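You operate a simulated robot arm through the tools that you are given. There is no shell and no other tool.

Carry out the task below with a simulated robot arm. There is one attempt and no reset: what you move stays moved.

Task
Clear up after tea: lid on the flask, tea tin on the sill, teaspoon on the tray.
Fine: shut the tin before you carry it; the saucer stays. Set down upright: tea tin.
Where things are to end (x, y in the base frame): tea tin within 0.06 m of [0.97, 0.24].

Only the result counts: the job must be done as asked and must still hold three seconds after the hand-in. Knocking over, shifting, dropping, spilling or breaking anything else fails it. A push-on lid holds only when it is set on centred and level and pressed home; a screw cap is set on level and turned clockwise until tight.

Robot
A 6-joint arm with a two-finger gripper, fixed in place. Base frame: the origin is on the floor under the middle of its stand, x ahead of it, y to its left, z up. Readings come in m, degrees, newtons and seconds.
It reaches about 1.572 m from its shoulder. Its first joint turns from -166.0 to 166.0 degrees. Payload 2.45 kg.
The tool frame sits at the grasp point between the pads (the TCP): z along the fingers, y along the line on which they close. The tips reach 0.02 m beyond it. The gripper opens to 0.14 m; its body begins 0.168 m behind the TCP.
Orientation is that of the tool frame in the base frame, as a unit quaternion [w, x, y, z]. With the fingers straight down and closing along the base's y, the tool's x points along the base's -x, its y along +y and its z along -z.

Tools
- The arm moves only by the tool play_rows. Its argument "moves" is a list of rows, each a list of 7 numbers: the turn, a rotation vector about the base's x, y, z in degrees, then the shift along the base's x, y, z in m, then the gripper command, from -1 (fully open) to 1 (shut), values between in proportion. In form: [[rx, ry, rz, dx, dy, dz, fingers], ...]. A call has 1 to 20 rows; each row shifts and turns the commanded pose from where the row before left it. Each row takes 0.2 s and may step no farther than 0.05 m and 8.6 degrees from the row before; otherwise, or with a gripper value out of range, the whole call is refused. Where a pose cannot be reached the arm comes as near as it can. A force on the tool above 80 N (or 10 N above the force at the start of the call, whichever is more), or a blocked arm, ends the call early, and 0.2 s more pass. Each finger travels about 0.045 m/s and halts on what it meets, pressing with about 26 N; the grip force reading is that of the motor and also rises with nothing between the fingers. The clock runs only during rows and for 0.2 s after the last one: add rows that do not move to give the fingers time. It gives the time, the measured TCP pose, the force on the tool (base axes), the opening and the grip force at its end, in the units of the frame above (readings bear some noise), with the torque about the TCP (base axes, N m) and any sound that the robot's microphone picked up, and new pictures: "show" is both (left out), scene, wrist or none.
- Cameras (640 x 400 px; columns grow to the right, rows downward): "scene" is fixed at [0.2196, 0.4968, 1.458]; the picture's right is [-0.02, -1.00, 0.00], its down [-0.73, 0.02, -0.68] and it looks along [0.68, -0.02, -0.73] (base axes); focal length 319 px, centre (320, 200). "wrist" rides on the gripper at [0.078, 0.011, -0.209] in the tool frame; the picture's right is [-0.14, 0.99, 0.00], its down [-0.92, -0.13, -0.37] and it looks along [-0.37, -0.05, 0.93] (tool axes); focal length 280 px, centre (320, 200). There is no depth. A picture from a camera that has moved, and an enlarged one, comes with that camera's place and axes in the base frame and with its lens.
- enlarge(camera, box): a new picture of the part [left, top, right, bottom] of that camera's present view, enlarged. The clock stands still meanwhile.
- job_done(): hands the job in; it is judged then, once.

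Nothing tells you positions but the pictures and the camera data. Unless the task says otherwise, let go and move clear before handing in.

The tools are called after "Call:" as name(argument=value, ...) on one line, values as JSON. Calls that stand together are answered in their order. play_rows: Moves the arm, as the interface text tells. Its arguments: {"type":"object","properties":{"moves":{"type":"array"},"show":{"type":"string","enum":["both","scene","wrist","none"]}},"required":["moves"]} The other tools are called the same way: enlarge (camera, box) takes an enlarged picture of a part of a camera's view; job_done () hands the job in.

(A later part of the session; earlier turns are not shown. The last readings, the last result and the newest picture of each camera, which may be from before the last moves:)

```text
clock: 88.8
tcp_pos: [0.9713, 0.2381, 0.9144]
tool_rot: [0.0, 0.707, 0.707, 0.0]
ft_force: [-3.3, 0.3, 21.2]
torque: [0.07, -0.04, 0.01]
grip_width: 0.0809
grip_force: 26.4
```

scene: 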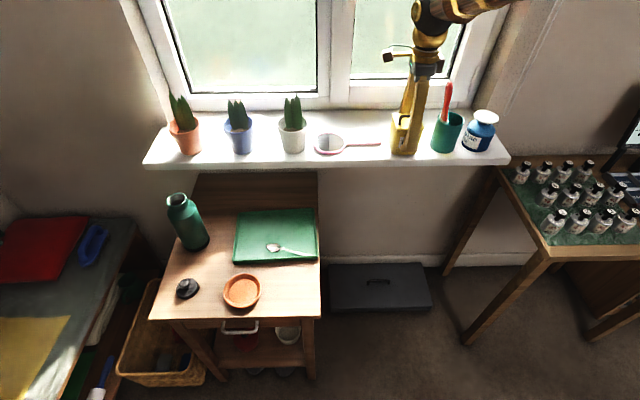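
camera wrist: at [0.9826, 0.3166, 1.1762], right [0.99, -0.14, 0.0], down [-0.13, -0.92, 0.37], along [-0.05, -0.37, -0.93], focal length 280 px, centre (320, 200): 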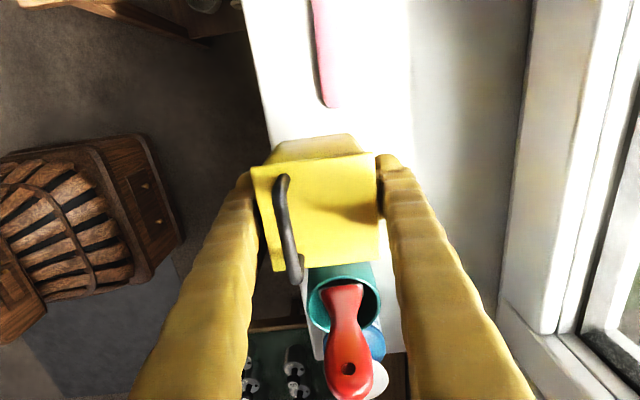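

Solid contact (21 N), the tin stands on the sill. I'll ease the pressure and open the fingers.

Call:
play_rows(moves=[[0, 0, 0, 0, 0, 0.0015, 0.4], [0, 0, 0, 0, 0, 0, 0.4], [0, 0, 0, 0, 0, 0, -0.25], [0, 0, 0, 0, 0, 0, -0.4], [0, 0, 0, 0, 0, 0, -0.5], [0, 0, 0, 0, 0, 0, -0.5]])

Call:
enlarge(camera="scene", box=[380, 100, 450, 170])

Call:
enlarge(camera="wrist", box=[200, 60, 440, 300])

```text
clock: 90.2
tcp_pos: [0.9708, 0.2379, 0.9141]
tool_rot: [0.001, 0.707, 0.707, 0.0]
ft_force: [-0.4, -0.1, 0.3]
torque: [-0.01, 0.02, 0.03]
grip_width: 0.1047
grip_force: 0.1
camera wrist: at [0.9819, 0.3168, 1.1215], right [0.99, -0.14, 0.0], down [-0.13, -0.92, 0.37], along [-0.05, -0.37, -0.93], focal length 280 px, centre (320, 200)
```

scene: 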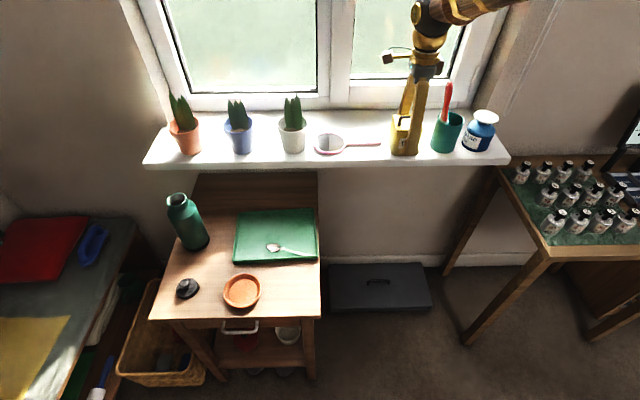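
wrist: 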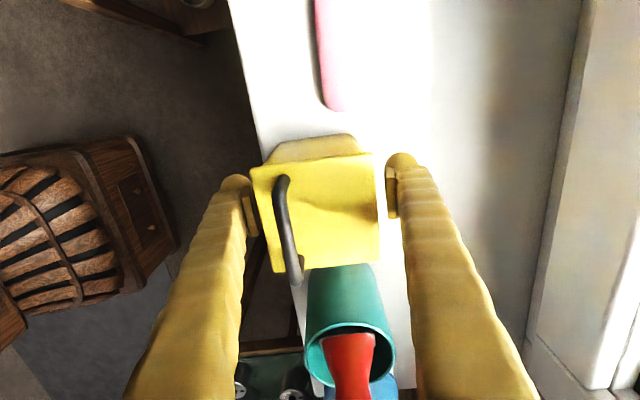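

```text
5.71 times, centred on (415, 135) of scene
camera zoom: at [0.2196, 0.4968, 1.458], right [-0.02, -1.0, 0.0], down [-0.73, 0.02, -0.68], along [0.68, -0.02, -0.73], focal length 1823 px, centre (-223, 571)
```

zoom: 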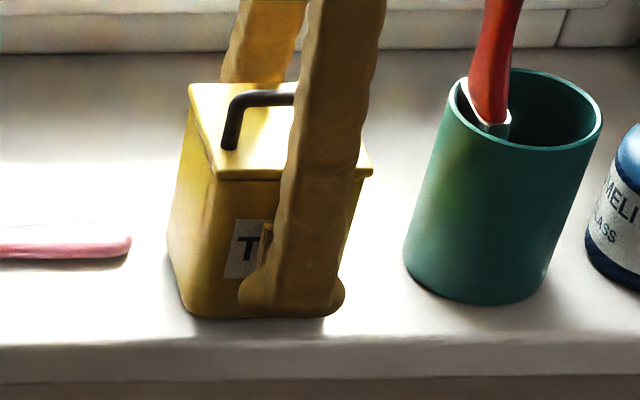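

```text
1.67 times, centred on (320, 180) of wrist
camera zoom: at [0.9819, 0.3168, 1.1215], right [0.99, -0.14, 0.0], down [-0.13, -0.92, 0.37], along [-0.05, -0.37, -0.93], focal length 467 px, centre (320, 233)
```

zoom: 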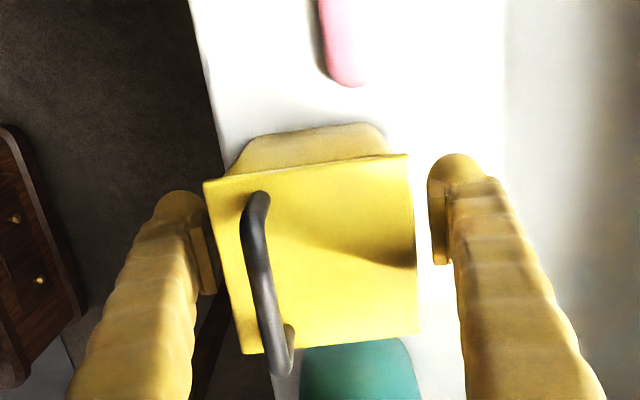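

Released, and the tin stands upright. I'll open a bit more and rise straight up.

Call:
play_rows(moves=[[0, 0, 0, 0, 0, 0, -0.8], [0, 0, 0, 0, 0, 0, -0.8], [0, 0, 0, 0, 0, 0.02, -0.8], [0, 0, 0, 0, 0, 0.04, -0.8], [0, 0, 0, 0, 0, 0.045, -0.8], [0, 0, 0, 0, 0, 0.045, -0.8], [0, 0, 0, -0.04, 0, 0.02, -0.8], [0, 0, 0, -0.045, 0, 0, -0.8], [0, 0, 0, -0.045, 0, 0, -0.8], [0, 0, 0, -0.045, 0, 0, -0.8], [0, 0, 0, -0.045, 0, 0, -0.8], [0, 0, 0, 0, 0, 0, -0.8]])

Call:
enlarge(camera="scene", box=[320, 80, 500, 180])

Call:
enlarge(camera="wrist", box=[400, 0, 640, 340])

```text
clock: 92.8
tcp_pos: [0.75, 0.2375, 1.0852]
tool_rot: [0.001, 0.708, 0.706, 0.0]
ft_force: [-0.2, -0.7, 0.2]
torque: [0.0, 0.04, 0.02]
grip_width: 0.1259
grip_force: 0.1
camera wrist: at [0.7611, 0.315, 1.2921], right [0.99, -0.14, 0.0], down [-0.13, -0.92, 0.37], along [-0.05, -0.37, -0.93], focal length 280 px, centre (320, 200)
```

scene: 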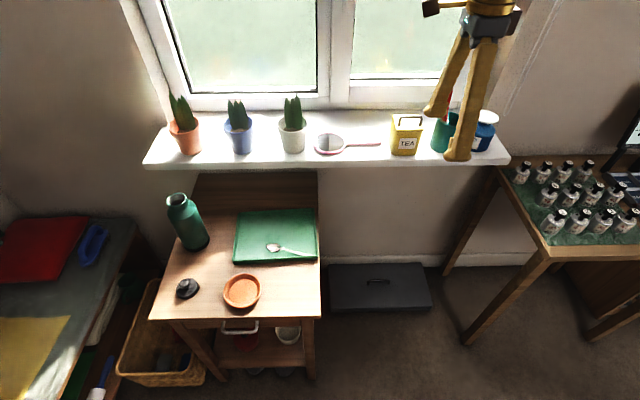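
wrist: 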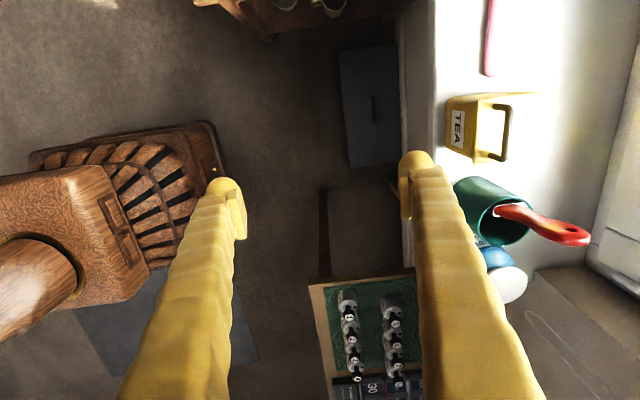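

```text
3.56 times, centred on (410, 130) of scene
camera zoom: at [0.2196, 0.4968, 1.458], right [-0.02, -1.0, 0.0], down [-0.73, 0.02, -0.68], along [0.68, -0.02, -0.73], focal length 1135 px, centre (0, 449)
```

zoom: 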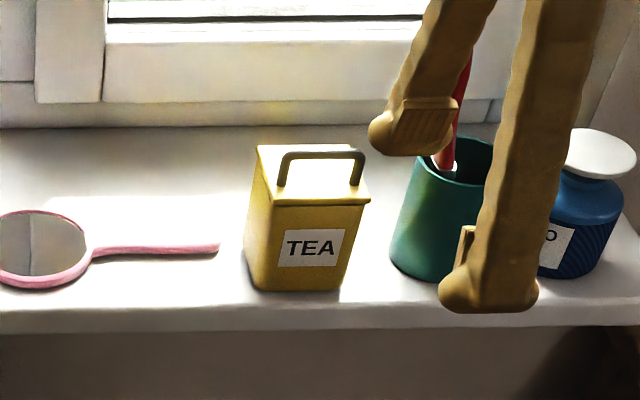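

```text
1.18 times, centred on (520, 170) of wrist
camera zoom: at [0.7611, 0.315, 1.2921], right [0.99, -0.14, 0.0], down [-0.13, -0.92, 0.37], along [-0.05, -0.37, -0.93], focal length 330 px, centre (85, 235)
```

zoom: 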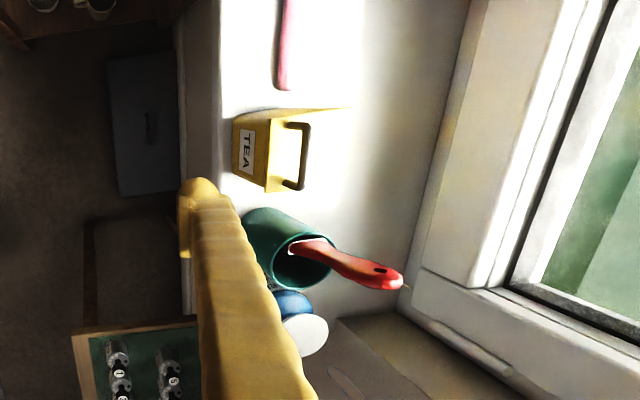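

The tin stands shut and upright at about (0.971, 0.238). Next is the flask lid: I'll swing back over the table with the gripper squared up and view the lid and flask.

Call:
play_rows(moves=[[0, 0, 8.2, -0.012, 0.043, 0, -0.5], [0, 0, 8.2, -0.012, 0.043, 0, -0.5], [0, 0, 8.2, -0.012, 0.043, 0, -0.5], [0, 0, 8.2, -0.012, 0.043, 0, -0.5], [0, 0, 8.2, -0.012, 0.043, 0, -0.5], [0, 0, 8.2, -0.012, 0.043, 0, -0.5], [0, 0, 8.2, -0.012, 0.043, 0, -0.5], [0, 0, 8.2, -0.012, 0.043, 0, -0.5], [0, 0, 8.2, -0.012, 0.043, 0, -0.5], [0, 0, 8.2, -0.012, 0.043, 0, -0.5], [0, 0, 8.0, -0.012, 0.043, 0, -0.5], [0, 0, 0, -0.014, 0.043, 0, -0.5], [0, 0, 0, -0.014, 0.043, -0.01, -0.5], [0, 0, 0, -0.012, 0.041, -0.02, -0.5], [0, 0, 0, 0, 0, -0.03, -0.5], [0, 0, 0, 0, 0, -0.03, -0.5], [0, 0, 0, 0, 0, 0, -0.5], [0, 0, 0, 0, 0, 0, -0.5]])

Call:
enlarge(camera="wrist", box=[220, 80, 420, 240])

Call:
enlarge(camera="scene", box=[150, 170, 250, 310])

```text
clock: 96.6
tcp_pos: [0.58, 0.838, 0.9911]
tool_rot: [-0.001, 0.001, 1.0, -0.001]
ft_force: [-0.7, 0.2, 0.2]
torque: [0.03, 0.0, -0.01]
grip_width: 0.105
grip_force: 0.1
camera wrist: at [0.5014, 0.8497, 1.1993], right [0.14, 0.99, 0.0], down [0.92, -0.13, 0.37], along [0.37, -0.05, -0.93], focal length 280 px, centre (320, 200)
```

scene: 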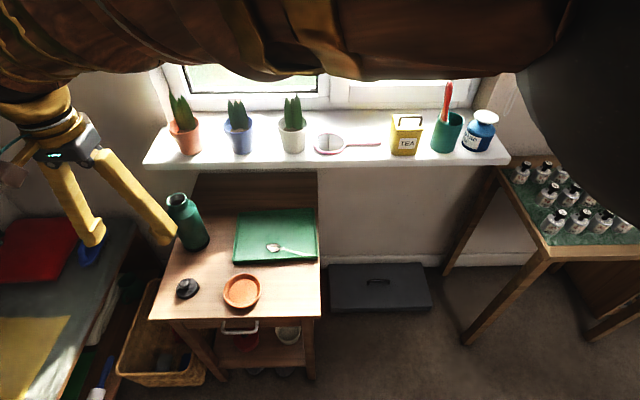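
wrist: 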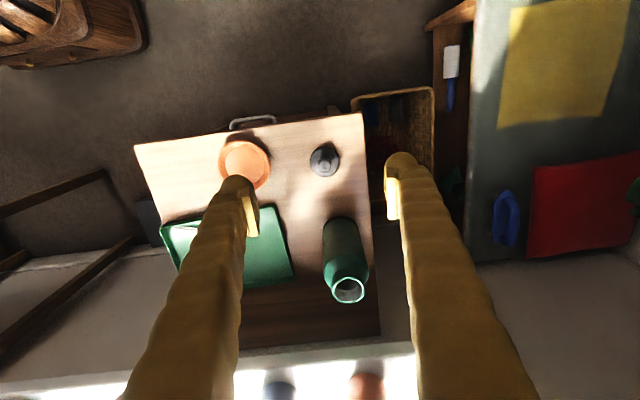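

```text
2.50 times, centred on (320, 160) of wrist
camera zoom: at [0.5014, 0.8497, 1.1993], right [0.14, 0.99, 0.0], down [0.92, -0.13, 0.37], along [0.37, -0.05, -0.93], focal length 701 px, centre (320, 300)
```

zoom: 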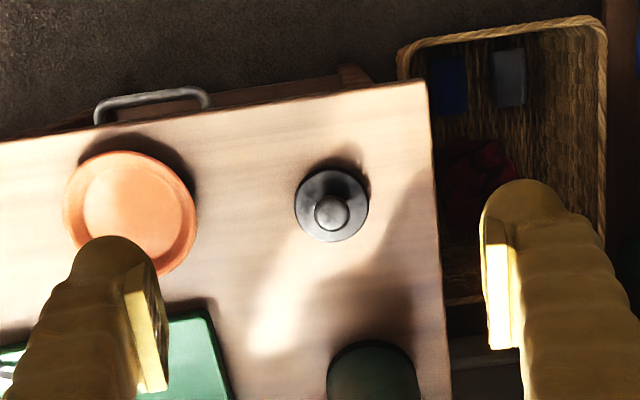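

```text
2.86 times, centred on (200, 240) of scene
camera zoom: at [0.2196, 0.4968, 1.458], right [-0.02, -1.0, 0.0], down [-0.73, 0.02, -0.68], along [0.68, -0.02, -0.73], focal length 912 px, centre (663, 86)
```

zoom: 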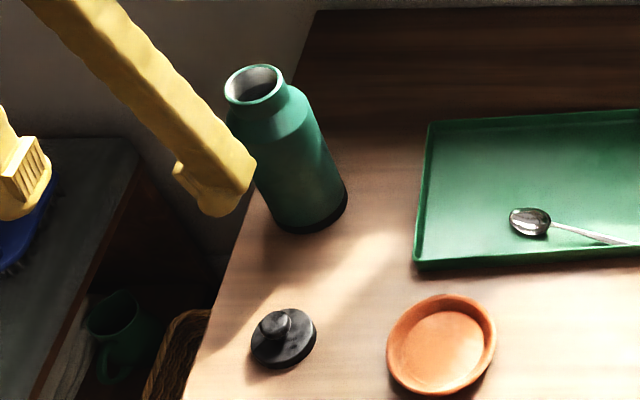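

The flask lid is at about (0.6306, 0.840); the flask mouth is near (0.772, 0.85). Before picking up the lid I'll take two views over the flask to fix its mouth precisely.

Call:
play_rows(moves=[[0, 0, 0, 0.04, 0.002, 0.02, -0.5], [0, 0, 0, 0.04, 0.002, 0.02, -0.5], [0, 0, 0, 0.04, 0.002, 0.01, -0.5], [0, 0, 0, 0, 0, 0, -0.5], [0, 0, 0, 0, 0, 0, -0.5]], show="wrist")

Call:
enlarge(camera="wrist", box=[260, 120, 420, 260])

```text
clock: 97.8
tcp_pos: [0.6993, 0.8434, 1.0437]
tool_rot: [0.0, 0.001, 1.0, -0.001]
ft_force: [0.2, -0.1, -0.3]
torque: [0.03, -0.04, -0.01]
grip_width: 0.1048
grip_force: 0.0
camera wrist: at [0.6216, 0.8547, 1.2508], right [0.14, 0.99, 0.0], down [0.92, -0.13, 0.37], along [0.37, -0.05, -0.93], focal length 280 px, centre (320, 200)
```

wrist: 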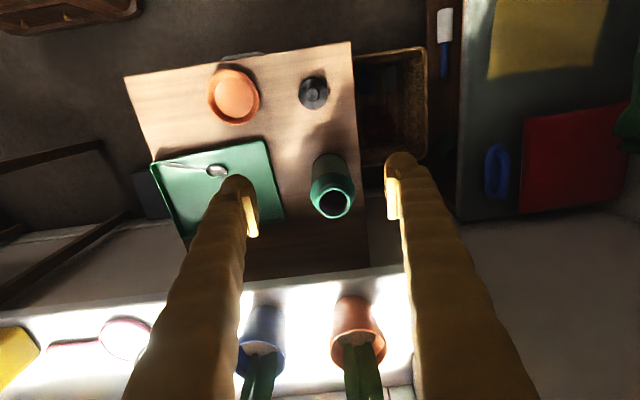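

```text
2.86 times, centred on (340, 190) of wrist
camera zoom: at [0.6216, 0.8547, 1.2508], right [0.14, 0.99, 0.0], down [0.92, -0.13, 0.37], along [0.37, -0.05, -0.93], focal length 801 px, centre (263, 229)
```

zoom: 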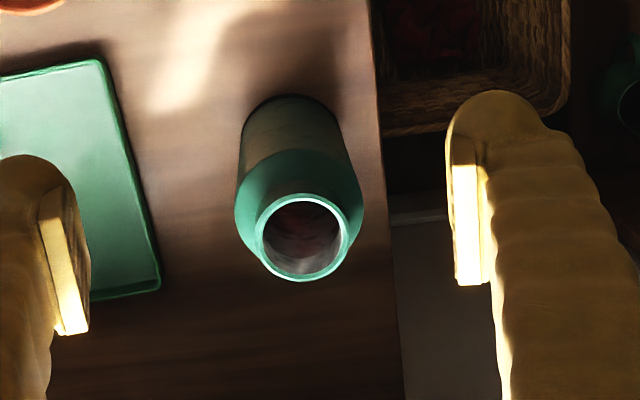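

Now the second viewpoint, further over the flask.

Call:
play_rows(moves=[[0, 0, 0, 0.045, 0, 0, -0.5], [0, 0, 0, 0.045, 0, 0, -0.5], [0, 0, 0, 0, 0, 0, -0.5], [0, 0, 0, 0, 0, 0, -0.5]], show="wrist")

Call:
enlarge(camera="wrist", box=[260, 60, 420, 200])

```text
clock: 98.8
tcp_pos: [0.7896, 0.8404, 1.0433]
tool_rot: [0.001, 0.001, 1.0, 0.001]
ft_force: [0.1, -0.1, 0.8]
torque: [0.04, 0.02, -0.02]
grip_width: 0.1052
grip_force: 0.0
camera wrist: at [0.711, 0.8521, 1.2504], right [0.14, 0.99, 0.0], down [0.92, -0.13, 0.37], along [0.37, -0.05, -0.93], focal length 280 px, centre (320, 200)
```

wrist: 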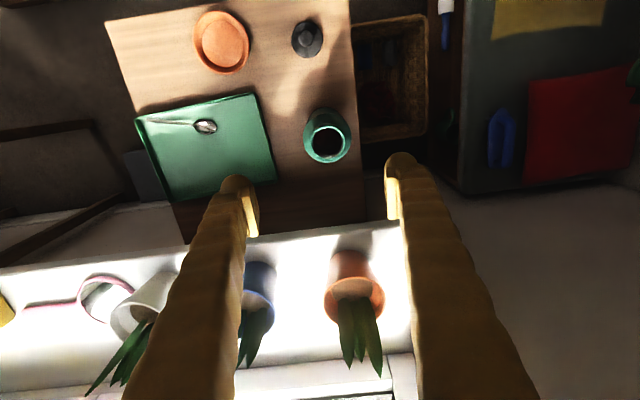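

```text
2.86 times, centred on (340, 130) of wrist
camera zoom: at [0.711, 0.8521, 1.2504], right [0.14, 0.99, 0.0], down [0.92, -0.13, 0.37], along [0.37, -0.05, -0.93], focal length 801 px, centre (263, 400)
```

zoom: 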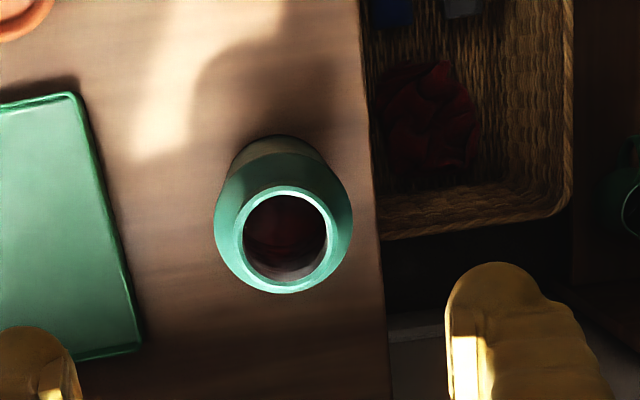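

The mouth triangulates to about (0.784, 0.8525, z≈0.865). To cancel camera errors I'll view the mouth, and then the lid, from nearly straight above with the same geometry and use the TCP difference.

Call:
play_rows(moves=[[0, 0, 0, 0.025, 0.001, 0, -0.5], [0, 0, 0, 0.025, 0.001, 0, -0.5], [0, 0, 0, 0, 0, 0, -0.5], [0, 0, 0, 0, 0, 0, -0.5]], show="both")

Call:
enlarge(camera="wrist", box=[270, 50, 390, 150])

```text
clock: 99.8
tcp_pos: [0.8403, 0.844, 1.0419]
tool_rot: [0.0, 0.001, 1.0, 0.0]
ft_force: [-0.3, -0.1, -0.5]
torque: [0.0, 0.01, 0.03]
grip_width: 0.105
grip_force: 0.1
camera wrist: at [0.7615, 0.8555, 1.2505], right [0.14, 0.99, 0.0], down [0.92, -0.13, 0.37], along [0.37, -0.05, -0.93], focal length 280 px, centre (320, 200)
```

scene: 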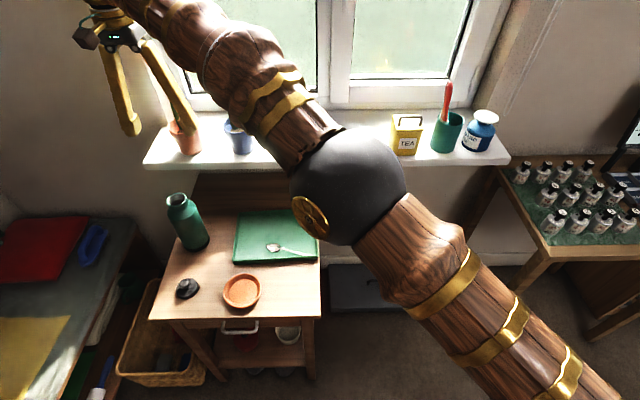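
wrist: 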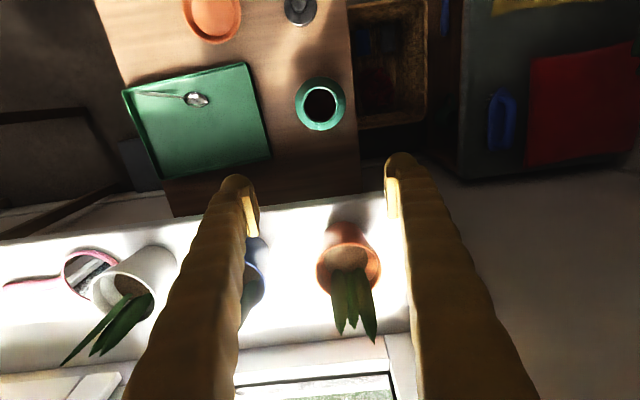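

```text
4.00 times, centred on (330, 100) of wrist
camera zoom: at [0.7615, 0.8555, 1.2505], right [0.14, 0.99, 0.0], down [0.92, -0.13, 0.37], along [0.37, -0.05, -0.93], focal length 1122 px, centre (280, 600)
```

zoom: 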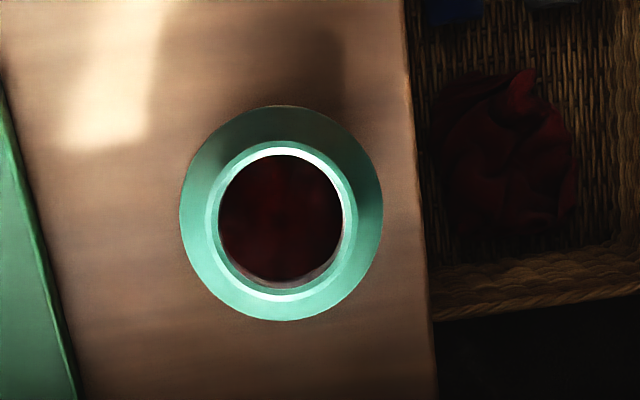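

A clean straight-down view: the mouth's centre is at pixel (280.5, 220.5) of this zoom with TCP (0.8403, 0.844). Now I'll go to the matching pose over the lid, moving back first and then down.

Call:
play_rows(moves=[[0, 0, 0, -0.04, -0.003, 0, -0.5], [0, 0, 0, -0.04, -0.003, 0, -0.5], [0, 0, 0, -0.04, -0.003, 0, -0.5], [0, 0, 0, -0.033, -0.0036, -0.01, -0.5], [0, 0, 0, 0, 0, -0.045, -0.5], [0, 0, 0, 0, 0, -0.045, -0.5], [0, 0, 0, 0, 0, -0.045, -0.5], [0, 0, 0, 0, 0, -0.03, -0.5], [0, 0, 0, 0, 0, 0, -0.5], [0, 0, 0, 0, 0, 0, -0.5]], show="wrist")

Call:
enlarge(camera="wrist", box=[270, 50, 390, 150])

```text
clock: 102.0
tcp_pos: [0.687, 0.8353, 0.8701]
tool_rot: [0.0, 0.001, 1.0, 0.0]
ft_force: [0.4, -0.1, 0.8]
torque: [0.0, 0.0, 0.02]
grip_width: 0.105
grip_force: 0.0
camera wrist: at [0.6087, 0.8456, 1.0768], right [0.14, 0.99, 0.0], down [0.92, -0.13, 0.37], along [0.37, -0.05, -0.93], focal length 280 px, centre (320, 200)
```

wrist: 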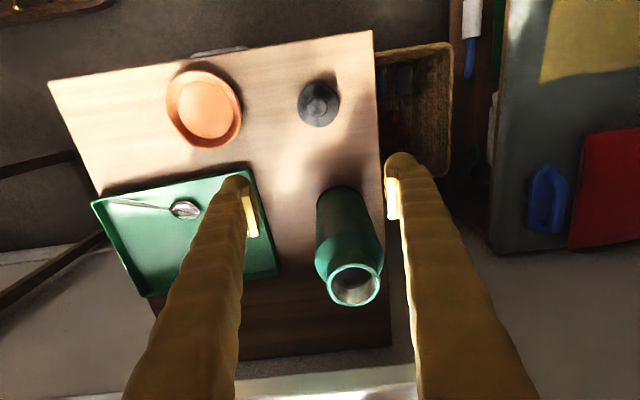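

```text
4.00 times, centred on (330, 100) of wrist
camera zoom: at [0.6087, 0.8456, 1.0768], right [0.14, 0.99, 0.0], down [0.92, -0.13, 0.37], along [0.37, -0.05, -0.93], focal length 1122 px, centre (280, 600)
```

zoom: 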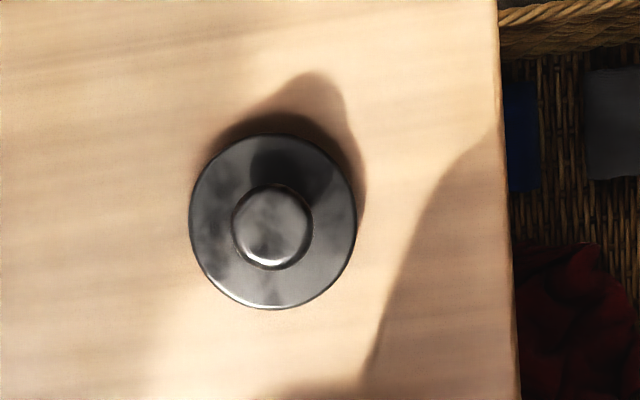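

The lid's disc centre sits at pixel (273.5, 221.5), so relative to the flask mouth it is offset by (−0.153, −0.015) m in the arm's own frame. I'll check whether the neck is threaded or plain before grasping.

Call:
enlarge(camera="wrist", box=[300, 170, 400, 320])

Call:
enlarge(camera="scene", box=[155, 180, 215, 310])

```text
2.67 times, centred on (350, 245) of wrist
camera zoom: at [0.6087, 0.8456, 1.0768], right [0.14, 0.99, 0.0], down [0.92, -0.13, 0.37], along [0.37, -0.05, -0.93], focal length 748 px, centre (240, 80)
```

zoom: 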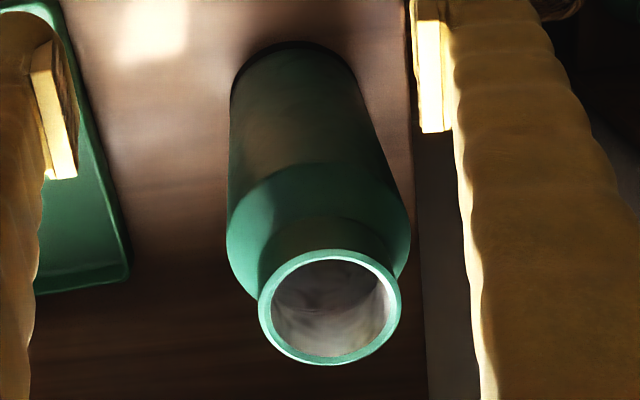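

```text
3.08 times, centred on (185, 245) of scene
camera zoom: at [0.2196, 0.4968, 1.458], right [-0.02, -1.0, 0.0], down [-0.73, 0.02, -0.68], along [0.68, -0.02, -0.73], focal length 982 px, centre (735, 62)
```

zoom: 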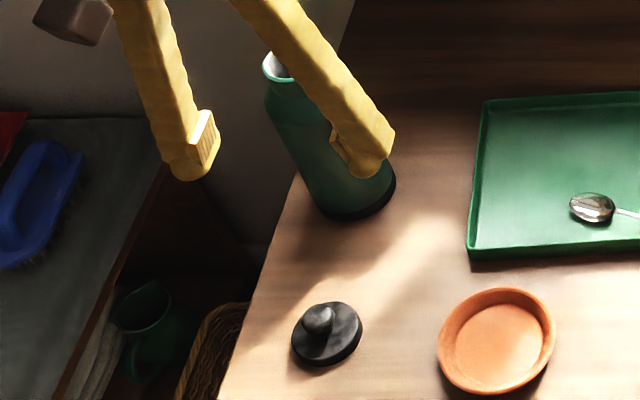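

The neck is plain, so it's a push-on lid with a knob reaching z≈0.713. I'll move over the knob, narrow the fingers and descend.

Call:
play_rows(moves=[[0, 0, 0, -0.03, 0.003, 0, 0.2], [0, 0, 0, -0.0259, 0.0028, 0, 0.2], [0, 0, 0, 0, 0, -0.04, 0.2], [0, 0, 0, 0, 0, -0.04, 0.2], [0, 0, 0, 0, 0, -0.03, 0.2], [0, 0, 0, 0, 0, -0.015, 0.2], [0, 0, 0, 0, 0, 0, 0.2], [0, 0, 0, 0, 0, 0, 0.2]])

Call:
enlarge(camera="wrist", box=[250, 110, 400, 230])

Call:
enlarge(camera="scene", box=[150, 240, 230, 310])

```text
clock: 103.8
tcp_pos: [0.6284, 0.8391, 0.7433]
tool_rot: [0.0, 0.001, 1.0, 0.0]
ft_force: [0.4, 1.0, 0.3]
torque: [-0.01, -0.02, 0.01]
grip_width: 0.0559
grip_force: 0.0
camera wrist: at [0.5507, 0.8504, 0.9511], right [0.14, 0.99, 0.0], down [0.92, -0.13, 0.37], along [0.37, -0.05, -0.93], focal length 280 px, centre (320, 200)
```

scene: 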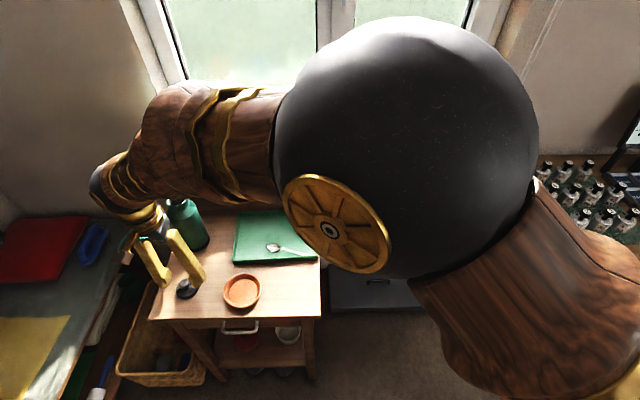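
wrist: 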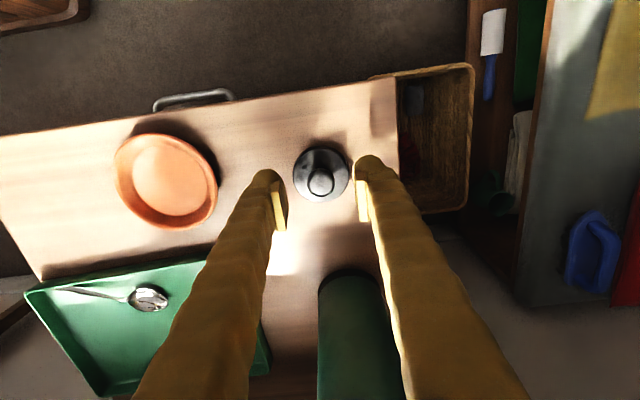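

```text
3.33 times, centred on (325, 170) of wrist
camera zoom: at [0.5507, 0.8504, 0.9511], right [0.14, 0.99, 0.0], down [0.92, -0.13, 0.37], along [0.37, -0.05, -0.93], focal length 935 px, centre (303, 300)
```

zoom: 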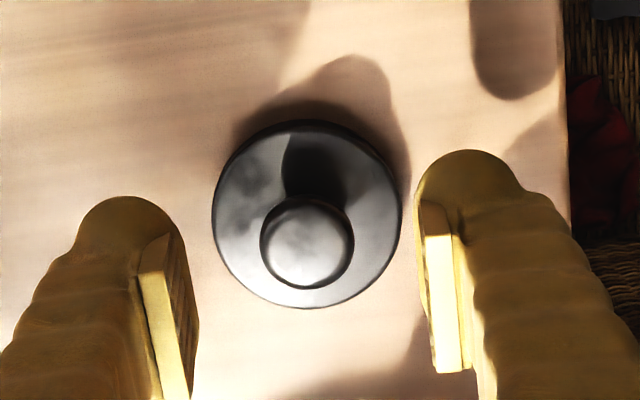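

```text
5.71 times, centred on (190, 275) of scene
camera zoom: at [0.2196, 0.4968, 1.458], right [-0.02, -1.0, 0.0], down [-0.73, 0.02, -0.68], along [0.68, -0.02, -0.73], focal length 1823 px, centre (1063, -229)
```

zoom: 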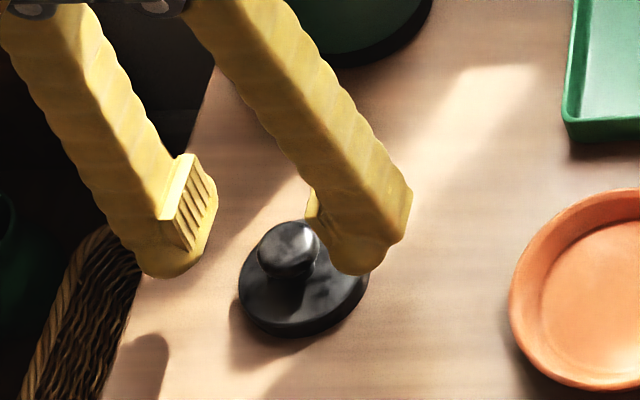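

The knob is centred between the pads within about 1.5 mm. I'll lower to TCP z≈0.717 and close gently.

Call:
play_rows(moves=[[0, 0, 0, 0.001, 0.001, -0.012, 0.2], [0, 0, 0, 0, 0, -0.01, 0.2], [0, 0, 0, 0, 0, -0.004, 0.2], [0, 0, 0, 0, 0, 0, 0.2]], show="wrist")

Call:
enlarge(camera="wrist", box=[250, 110, 400, 230])

```text
clock: 104.8
tcp_pos: [0.6324, 0.8401, 0.7164]
tool_rot: [0.001, 0.001, 1.0, 0.0]
ft_force: [1.0, 0.0, -0.3]
torque: [-0.04, 0.0, 0.04]
grip_width: 0.0561
grip_force: 0.0
camera wrist: at [0.5523, 0.8511, 0.9249], right [0.14, 0.99, 0.0], down [0.92, -0.13, 0.37], along [0.37, -0.05, -0.93], focal length 280 px, centre (320, 200)
```

wrist: 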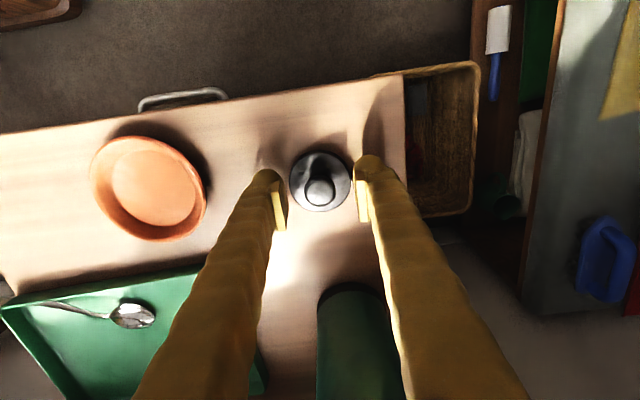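

```text
3.33 times, centred on (325, 170) of wrist
camera zoom: at [0.5523, 0.8511, 0.9249], right [0.14, 0.99, 0.0], down [0.92, -0.13, 0.37], along [0.37, -0.05, -0.93], focal length 935 px, centre (303, 300)
```

zoom: 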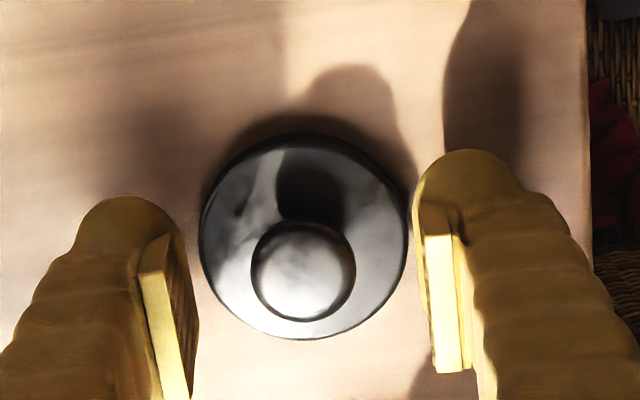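

Aligned. Closing on the knob now.

Call:
play_rows(moves=[[0, 0, 0, 0, 0, 0, 0.5], [0, 0, 0, 0, 0, 0, 0.8], [0, 0, 0, 0, 0, 0, 1], [0, 0, 0, 0, 0, 0, 1]], show="wrist")

Call:
enlarge(camera="wrist", box=[250, 110, 400, 230])

Call:
enlarge(camera="scene", box=[150, 240, 230, 310])

```text
clock: 105.8
tcp_pos: [0.629, 0.8397, 0.7163]
tool_rot: [0.0, 0.001, 1.0, -0.001]
ft_force: [0.5, -0.5, 0.3]
torque: [-0.03, 0.03, -0.02]
grip_width: 0.0233
grip_force: 26.2
camera wrist: at [0.5522, 0.8511, 0.9249], right [0.14, 0.99, 0.0], down [0.92, -0.13, 0.37], along [0.37, -0.05, -0.93], focal length 280 px, centre (320, 200)
```

wrist: 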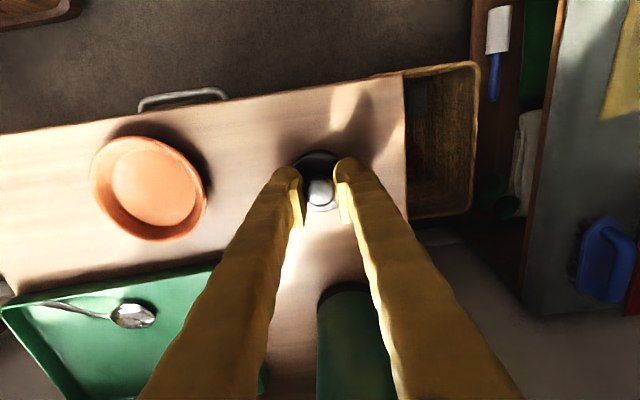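

```text
3.33 times, centred on (325, 170) of wrist
camera zoom: at [0.5522, 0.8511, 0.9249], right [0.14, 0.99, 0.0], down [0.92, -0.13, 0.37], along [0.37, -0.05, -0.93], focal length 935 px, centre (303, 300)
```

zoom: 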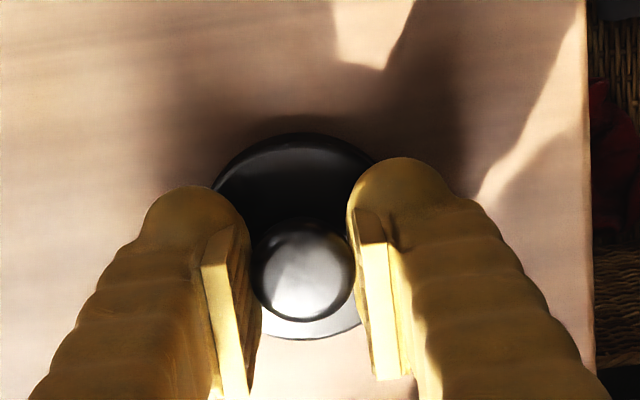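

```text
5.71 times, centred on (190, 275) of scene
camera zoom: at [0.2196, 0.4968, 1.458], right [-0.02, -1.0, 0.0], down [-0.73, 0.02, -0.68], along [0.68, -0.02, -0.73], focal length 1823 px, centre (1063, -229)
```

zoom: 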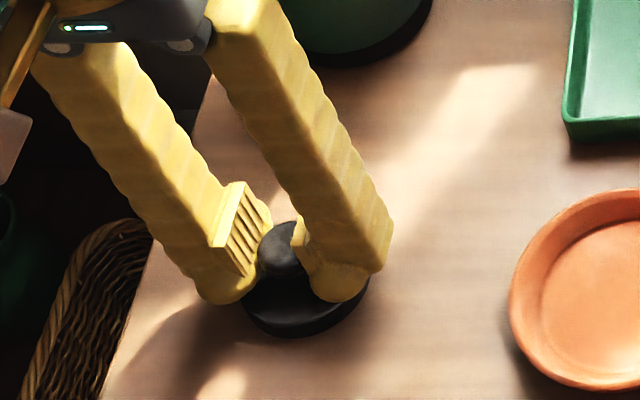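

The knob is firmly held (2.3 cm). I'll lift straight up, then carry it by the measured offset to just above the flask mouth.

Call:
play_rows(moves=[[0, 0, 0, 0, 0, 0.01, 1], [0, 0, 0, 0, 0, 0.03, 1], [0, 0, 0, 0, 0, 0.045, 1], [0, 0, 0, 0, 0, 0.045, 1], [0, 0, 0, 0, 0, 0.045, 1], [0, 0, 0, 0, 0, 0.045, 1], [0, 0, 0, 0, 0, 0.03, 1], [0, 0, 0, 0.04, 0.0035, 0, 1], [0, 0, 0, 0.04, 0.0035, 0, 1], [0, 0, 0, 0.04, 0.0035, 0, 1], [0, 0, 0, 0.033, 0.0034, 0, 1], [0, 0, 0, 0, 0, 0, 1], [0, 0, 0, 0, 0, 0, 1]])

Call:
enlarge(camera="wrist", box=[250, 100, 400, 230])

Call:
enlarge(camera="scene", box=[140, 140, 240, 260])

```text
clock: 108.6
tcp_pos: [0.7845, 0.855, 0.9665]
tool_rot: [0.0, 0.002, 1.0, 0.0]
ft_force: [-0.1, -0.1, -0.3]
torque: [-0.02, 0.03, 0.0]
grip_width: 0.0232
grip_force: 25.7
camera wrist: at [0.7061, 0.8661, 1.1742], right [0.14, 0.99, 0.0], down [0.92, -0.13, 0.37], along [0.37, -0.05, -0.93], focal length 280 px, centre (320, 200)
```

scene: 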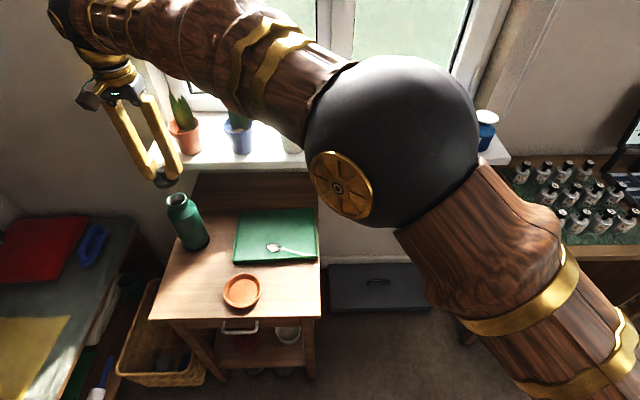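
wrist: 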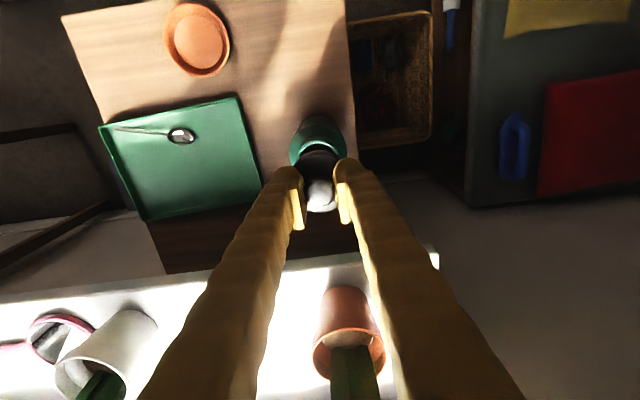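

```text
3.08 times, centred on (325, 165) of wrist
camera zoom: at [0.7061, 0.8661, 1.1742], right [0.14, 0.99, 0.0], down [0.92, -0.13, 0.37], along [0.37, -0.05, -0.93], focal length 863 px, centre (305, 308)
```

zoom: 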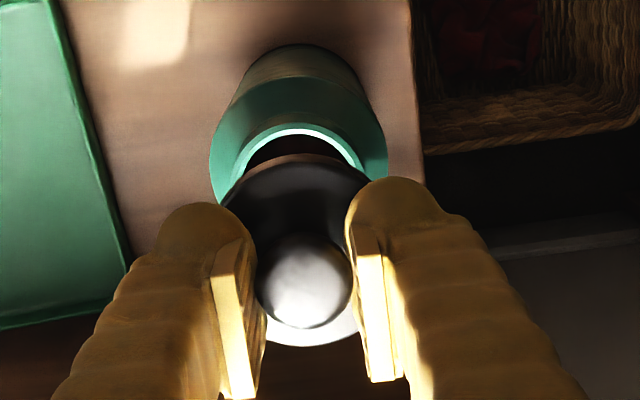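

```text
3.33 times, centred on (190, 200) of scene
camera zoom: at [0.2196, 0.4968, 1.458], right [-0.02, -1.0, 0.0], down [-0.73, 0.02, -0.68], along [0.68, -0.02, -0.73], focal length 1064 px, centre (753, 200)
```

zoom: 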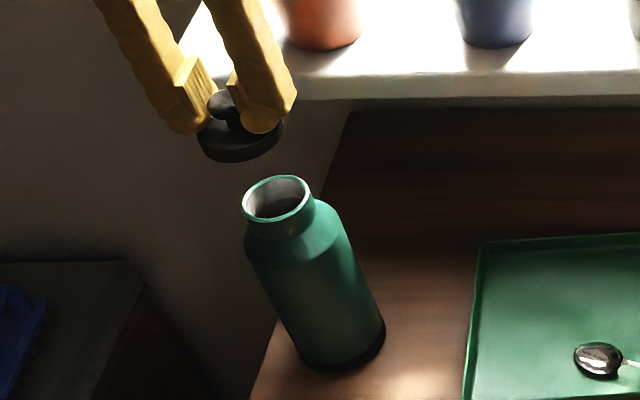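

The lid hangs right above the mouth. I'll zoom in to compare the lid's disc and the mouth ring for centring.

Call:
enlarge(camera="wrist", box=[280, 100, 360, 220])

Call:
enlarge(camera="scene", box=[155, 150, 215, 230])

```text
3.33 times, centred on (320, 160) of wrist
camera zoom: at [0.7061, 0.8661, 1.1742], right [0.14, 0.99, 0.0], down [0.92, -0.13, 0.37], along [0.37, -0.05, -0.93], focal length 935 px, centre (320, 333)
```

zoom: 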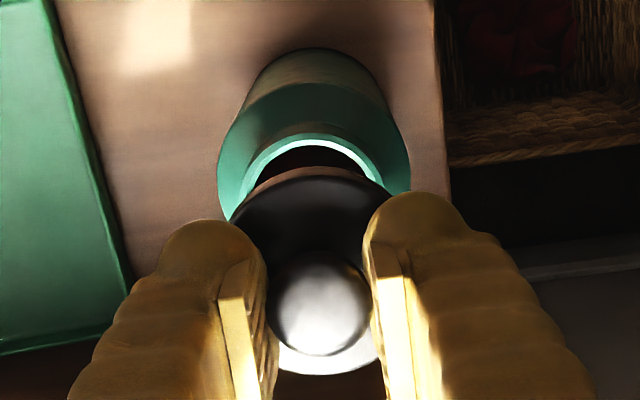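

```text
5.00 times, centred on (185, 190) of scene
camera zoom: at [0.2196, 0.4968, 1.458], right [-0.02, -1.0, 0.0], down [-0.73, 0.02, -0.68], along [0.68, -0.02, -0.73], focal length 1596 px, centre (995, 250)
```

zoom: 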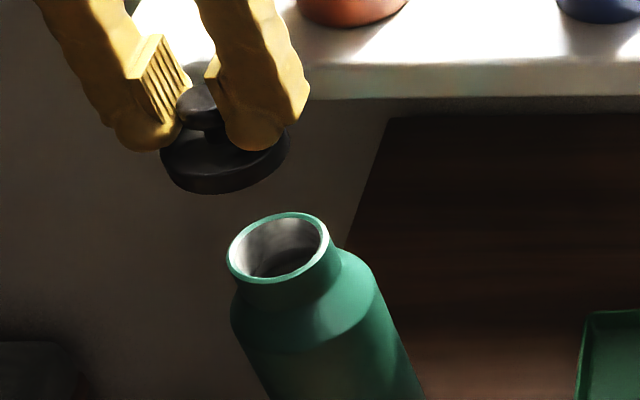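

Both cameras suggest the mouth lies about 2–3 mm toward −y of the lid's axis, with x aligned. I'll correct by −2.5 mm in y and lower to just above the mouth.

Call:
play_rows(moves=[[0, 0, 0, 0, -0.0025, -0.02, 1], [0, 0, 0, 0, 0, -0.02, 1], [0, 0, 0, 0, 0, -0.008, 1], [0, 0, 0, 0, 0, 0, 1], [0, 0, 0, 0, 0, 0, 1]])

Call:
enlarge(camera="wrist", box=[280, 100, 360, 220])

Call:
enlarge(camera="scene", box=[155, 160, 215, 230])

```text
clock: 109.8
tcp_pos: [0.7837, 0.8513, 0.9189]
tool_rot: [0.0, 0.001, 1.0, -0.001]
ft_force: [-0.5, -0.4, -0.5]
torque: [-0.01, 0.01, 0.0]
grip_width: 0.0232
grip_force: 26.8
camera wrist: at [0.7064, 0.8628, 1.1261], right [0.14, 0.99, 0.0], down [0.92, -0.13, 0.37], along [0.37, -0.05, -0.93], focal length 280 px, centre (320, 200)
```

scene: 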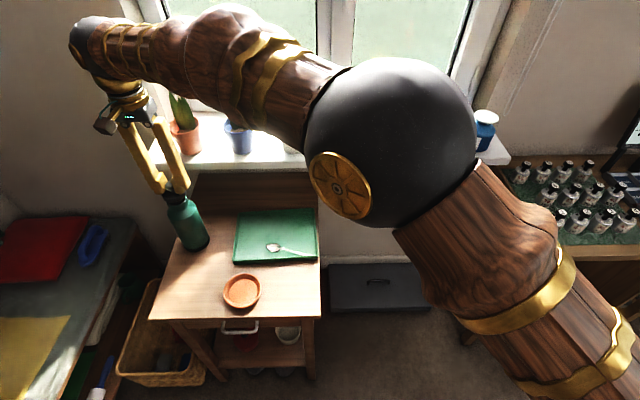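
wrist: 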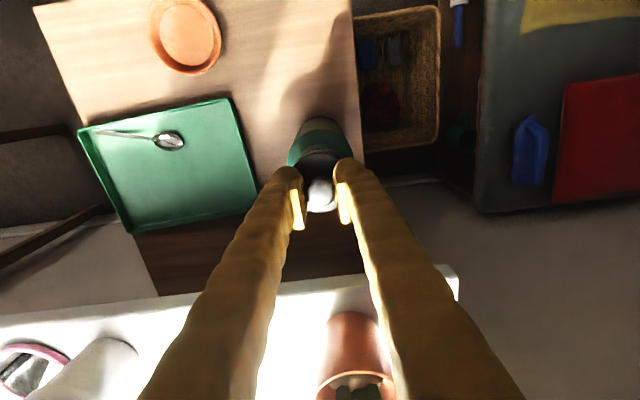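

```text
3.33 times, centred on (320, 160) of wrist
camera zoom: at [0.7064, 0.8628, 1.1261], right [0.14, 0.99, 0.0], down [0.92, -0.13, 0.37], along [0.37, -0.05, -0.93], focal length 935 px, centre (320, 333)
```

zoom: 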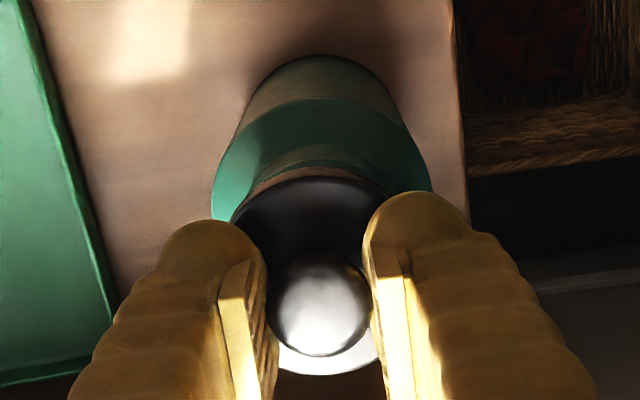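

```text
5.71 times, centred on (185, 195) of scene
camera zoom: at [0.2196, 0.4968, 1.458], right [-0.02, -1.0, 0.0], down [-0.73, 0.02, -0.68], along [0.68, -0.02, -0.73], focal length 1823 px, centre (1091, 229)
```

zoom: 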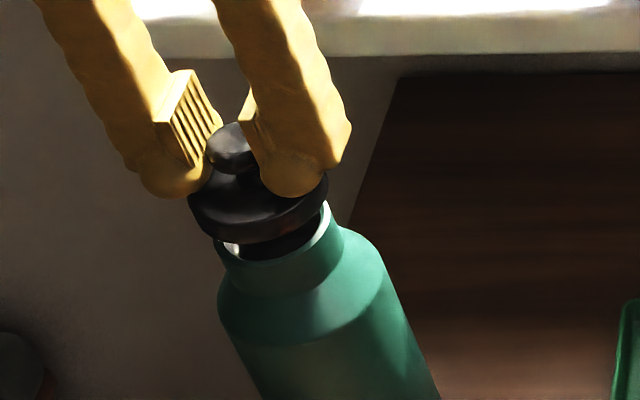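

Alignment now agrees in both views to about a millimetre. I'll lower in small steps and watch the force.

Call:
play_rows(moves=[[0, 0, 0, 0, 0, -0.004, 1], [0, 0, 0, 0, 0, -0.003, 1], [0, 0, 0, 0, 0, 0, 1]], show="none")

```text
clock: 110.6
tcp_pos: [0.7849, 0.8515, 0.9122]
tool_rot: [0.0, 0.001, 1.0, 0.0]
ft_force: [-0.5, 0.6, -0.1]
torque: [0.02, 0.0, 0.03]
grip_width: 0.0229
grip_force: 25.5
```

Call:
play_rows(moves=[[0, 0, 0, 0, 0, -0.002, 1], [0, 0, 0, 0, 0, -0.002, 1], [0, 0, 0, 0, 0, 0, 1]], show="none")

```text
clock: 111.4
tcp_pos: [0.7839, 0.8525, 0.9077]
tool_rot: [-0.001, 0.001, 1.0, 0.0]
ft_force: [0.3, 0.1, 0.1]
torque: [0.01, -0.01, -0.03]
grip_width: 0.0231
grip_force: 26.1
```

Call:
play_rows(moves=[[0, 0, 0, 0, 0, -0.0015, 1], [0, 0, 0, 0, 0, -0.0015, 1], [0, 0, 0, 0, 0, 0, 1]], show="scene")

Call:
enlarge(camera="scene", box=[155, 160, 215, 230])

```text
clock: 112.2
tcp_pos: [0.7861, 0.8525, 0.9048]
tool_rot: [-0.001, 0.0, 1.0, 0.0]
ft_force: [-1.0, 0.1, -0.5]
torque: [0.02, 0.0, -0.03]
grip_width: 0.0231
grip_force: 26.1
```

scene: 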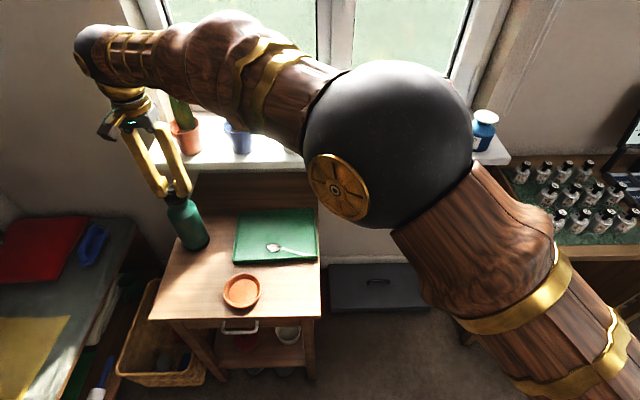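

```text
5.71 times, centred on (185, 195) of scene
camera zoom: at [0.2196, 0.4968, 1.458], right [-0.02, -1.0, 0.0], down [-0.73, 0.02, -0.68], along [0.68, -0.02, -0.73], focal length 1823 px, centre (1091, 229)
```

zoom: 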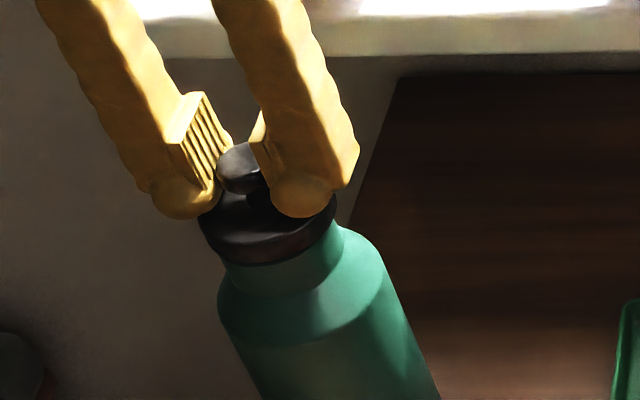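

The lid is right at the mouth and still centred; no force yet. I'll continue in millimetre steps.

Call:
play_rows(moves=[[0, 0, 0, 0, 0, -0.001, 1], [0, 0, 0, 0, 0, -0.001, 1], [0, 0, 0, 0, 0, 0, 1]], show="none")

```text
clock: 113.0
tcp_pos: [0.7848, 0.8526, 0.9036]
tool_rot: [0.001, 0.001, 1.0, 0.0]
ft_force: [-0.4, -0.2, -0.4]
torque: [-0.02, -0.01, 0.0]
grip_width: 0.0231
grip_force: 26.2
```

Call:
play_rows(moves=[[0, 0, 0, 0, 0, -0.001, 1], [0, 0, 0, 0, 0, -0.001, 1], [0, 0, 0, 0, 0, 0, 1]], show="none")

```text
clock: 113.8
tcp_pos: [0.7849, 0.8517, 0.9023]
tool_rot: [0.0, 0.001, 1.0, 0.0]
ft_force: [-0.1, -0.4, 0.0]
torque: [-0.03, -0.04, 0.02]
grip_width: 0.023
grip_force: 25.9
```

Call:
play_rows(moves=[[0, 0, 0, 0, 0, -0.001, 1], [0, 0, 0, 0, 0, -0.001, 1], [0, 0, 0, 0, 0, 0, 1]], show="none")

```text
clock: 114.6
tcp_pos: [0.7845, 0.8531, 0.9002]
tool_rot: [0.001, 0.0, 1.0, 0.0]
ft_force: [-0.8, 1.7, 7.2]
torque: [-0.01, 0.01, -0.01]
grip_width: 0.0226
grip_force: 26.0
```

Contact begins (7 N) with almost no torque, so it's centred. I'll press on in millimetre steps.

Call:
play_rows(moves=[[0, 0, 0, 0, 0, -0.001, 1], [0, 0, 0, 0, 0, 0, 1]], show="none")

```text
clock: 115.2
tcp_pos: [0.7842, 0.8528, 0.8982]
tool_rot: [0.001, 0.001, 1.0, 0.0]
ft_force: [-1.1, 1.9, 10.4]
torque: [0.04, -0.02, 0.0]
grip_width: 0.0214
grip_force: 26.2
```

The grip width is changing slightly (2.14 cm), so I'll look before pressing further.

Call:
enlarge(camera="scene", box=[155, 160, 215, 230])

Call:
enlarge(camera="wrist", box=[280, 100, 360, 220])

```text
5.71 times, centred on (185, 195) of scene
camera zoom: at [0.2196, 0.4968, 1.458], right [-0.02, -1.0, 0.0], down [-0.73, 0.02, -0.68], along [0.68, -0.02, -0.73], focal length 1823 px, centre (1091, 229)
```

zoom: 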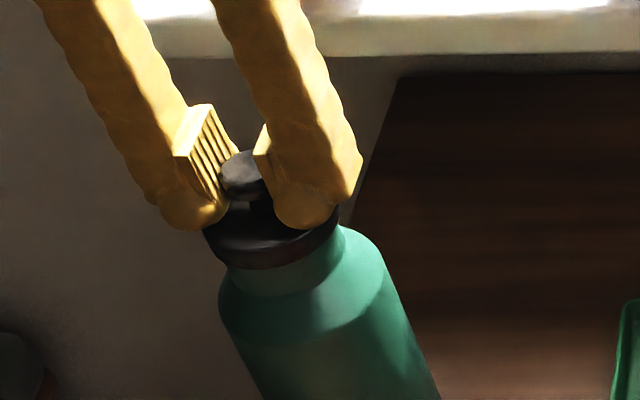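

```text
3.33 times, centred on (320, 160) of wrist
camera zoom: at [0.7064, 0.8628, 1.1061], right [0.14, 0.99, 0.0], down [0.92, -0.13, 0.37], along [0.37, -0.05, -0.93], focal length 935 px, centre (320, 333)
```

zoom: 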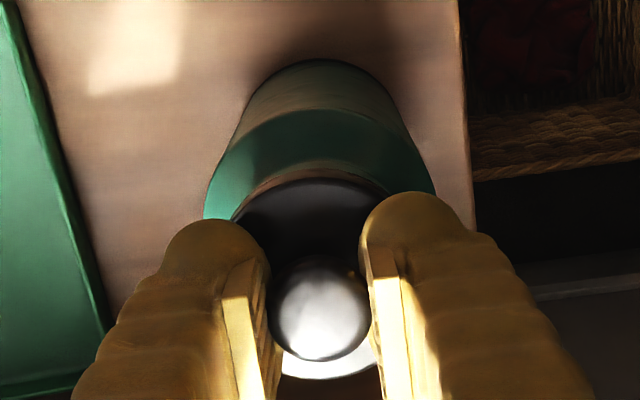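

The lid sits centred on the neck. I'll keep pressing down; soon the tips will bear on the lid's disc on both sides.

Call:
play_rows(moves=[[0, 0, 0, 0, 0, -0.001, 1], [0, 0, 0, 0, 0, -0.001, 1], [0, 0, 0, 0, 0, 0, 1]], show="none")

```text
clock: 116.0
tcp_pos: [0.7842, 0.8526, 0.8971]
tool_rot: [0.0, 0.002, 1.0, 0.0]
ft_force: [-1.2, 3.2, 22.8]
torque: [0.0, -0.02, 0.03]
grip_width: 0.0207
grip_force: 26.0
```

Call:
play_rows(moves=[[0, 0, 0, 0, 0, -0.001, 1], [0, 0, 0, 0, 0, -0.001, 1], [0, 0, 0, 0, 0, 0, 1]], show="none")

```text
clock: 116.8
tcp_pos: [0.7853, 0.8517, 0.8964]
tool_rot: [0.001, 0.0, 1.0, 0.001]
ft_force: [-2.6, 6.1, 44.3]
torque: [0.08, 0.07, 0.03]
grip_width: 0.0208
grip_force: 25.8
```

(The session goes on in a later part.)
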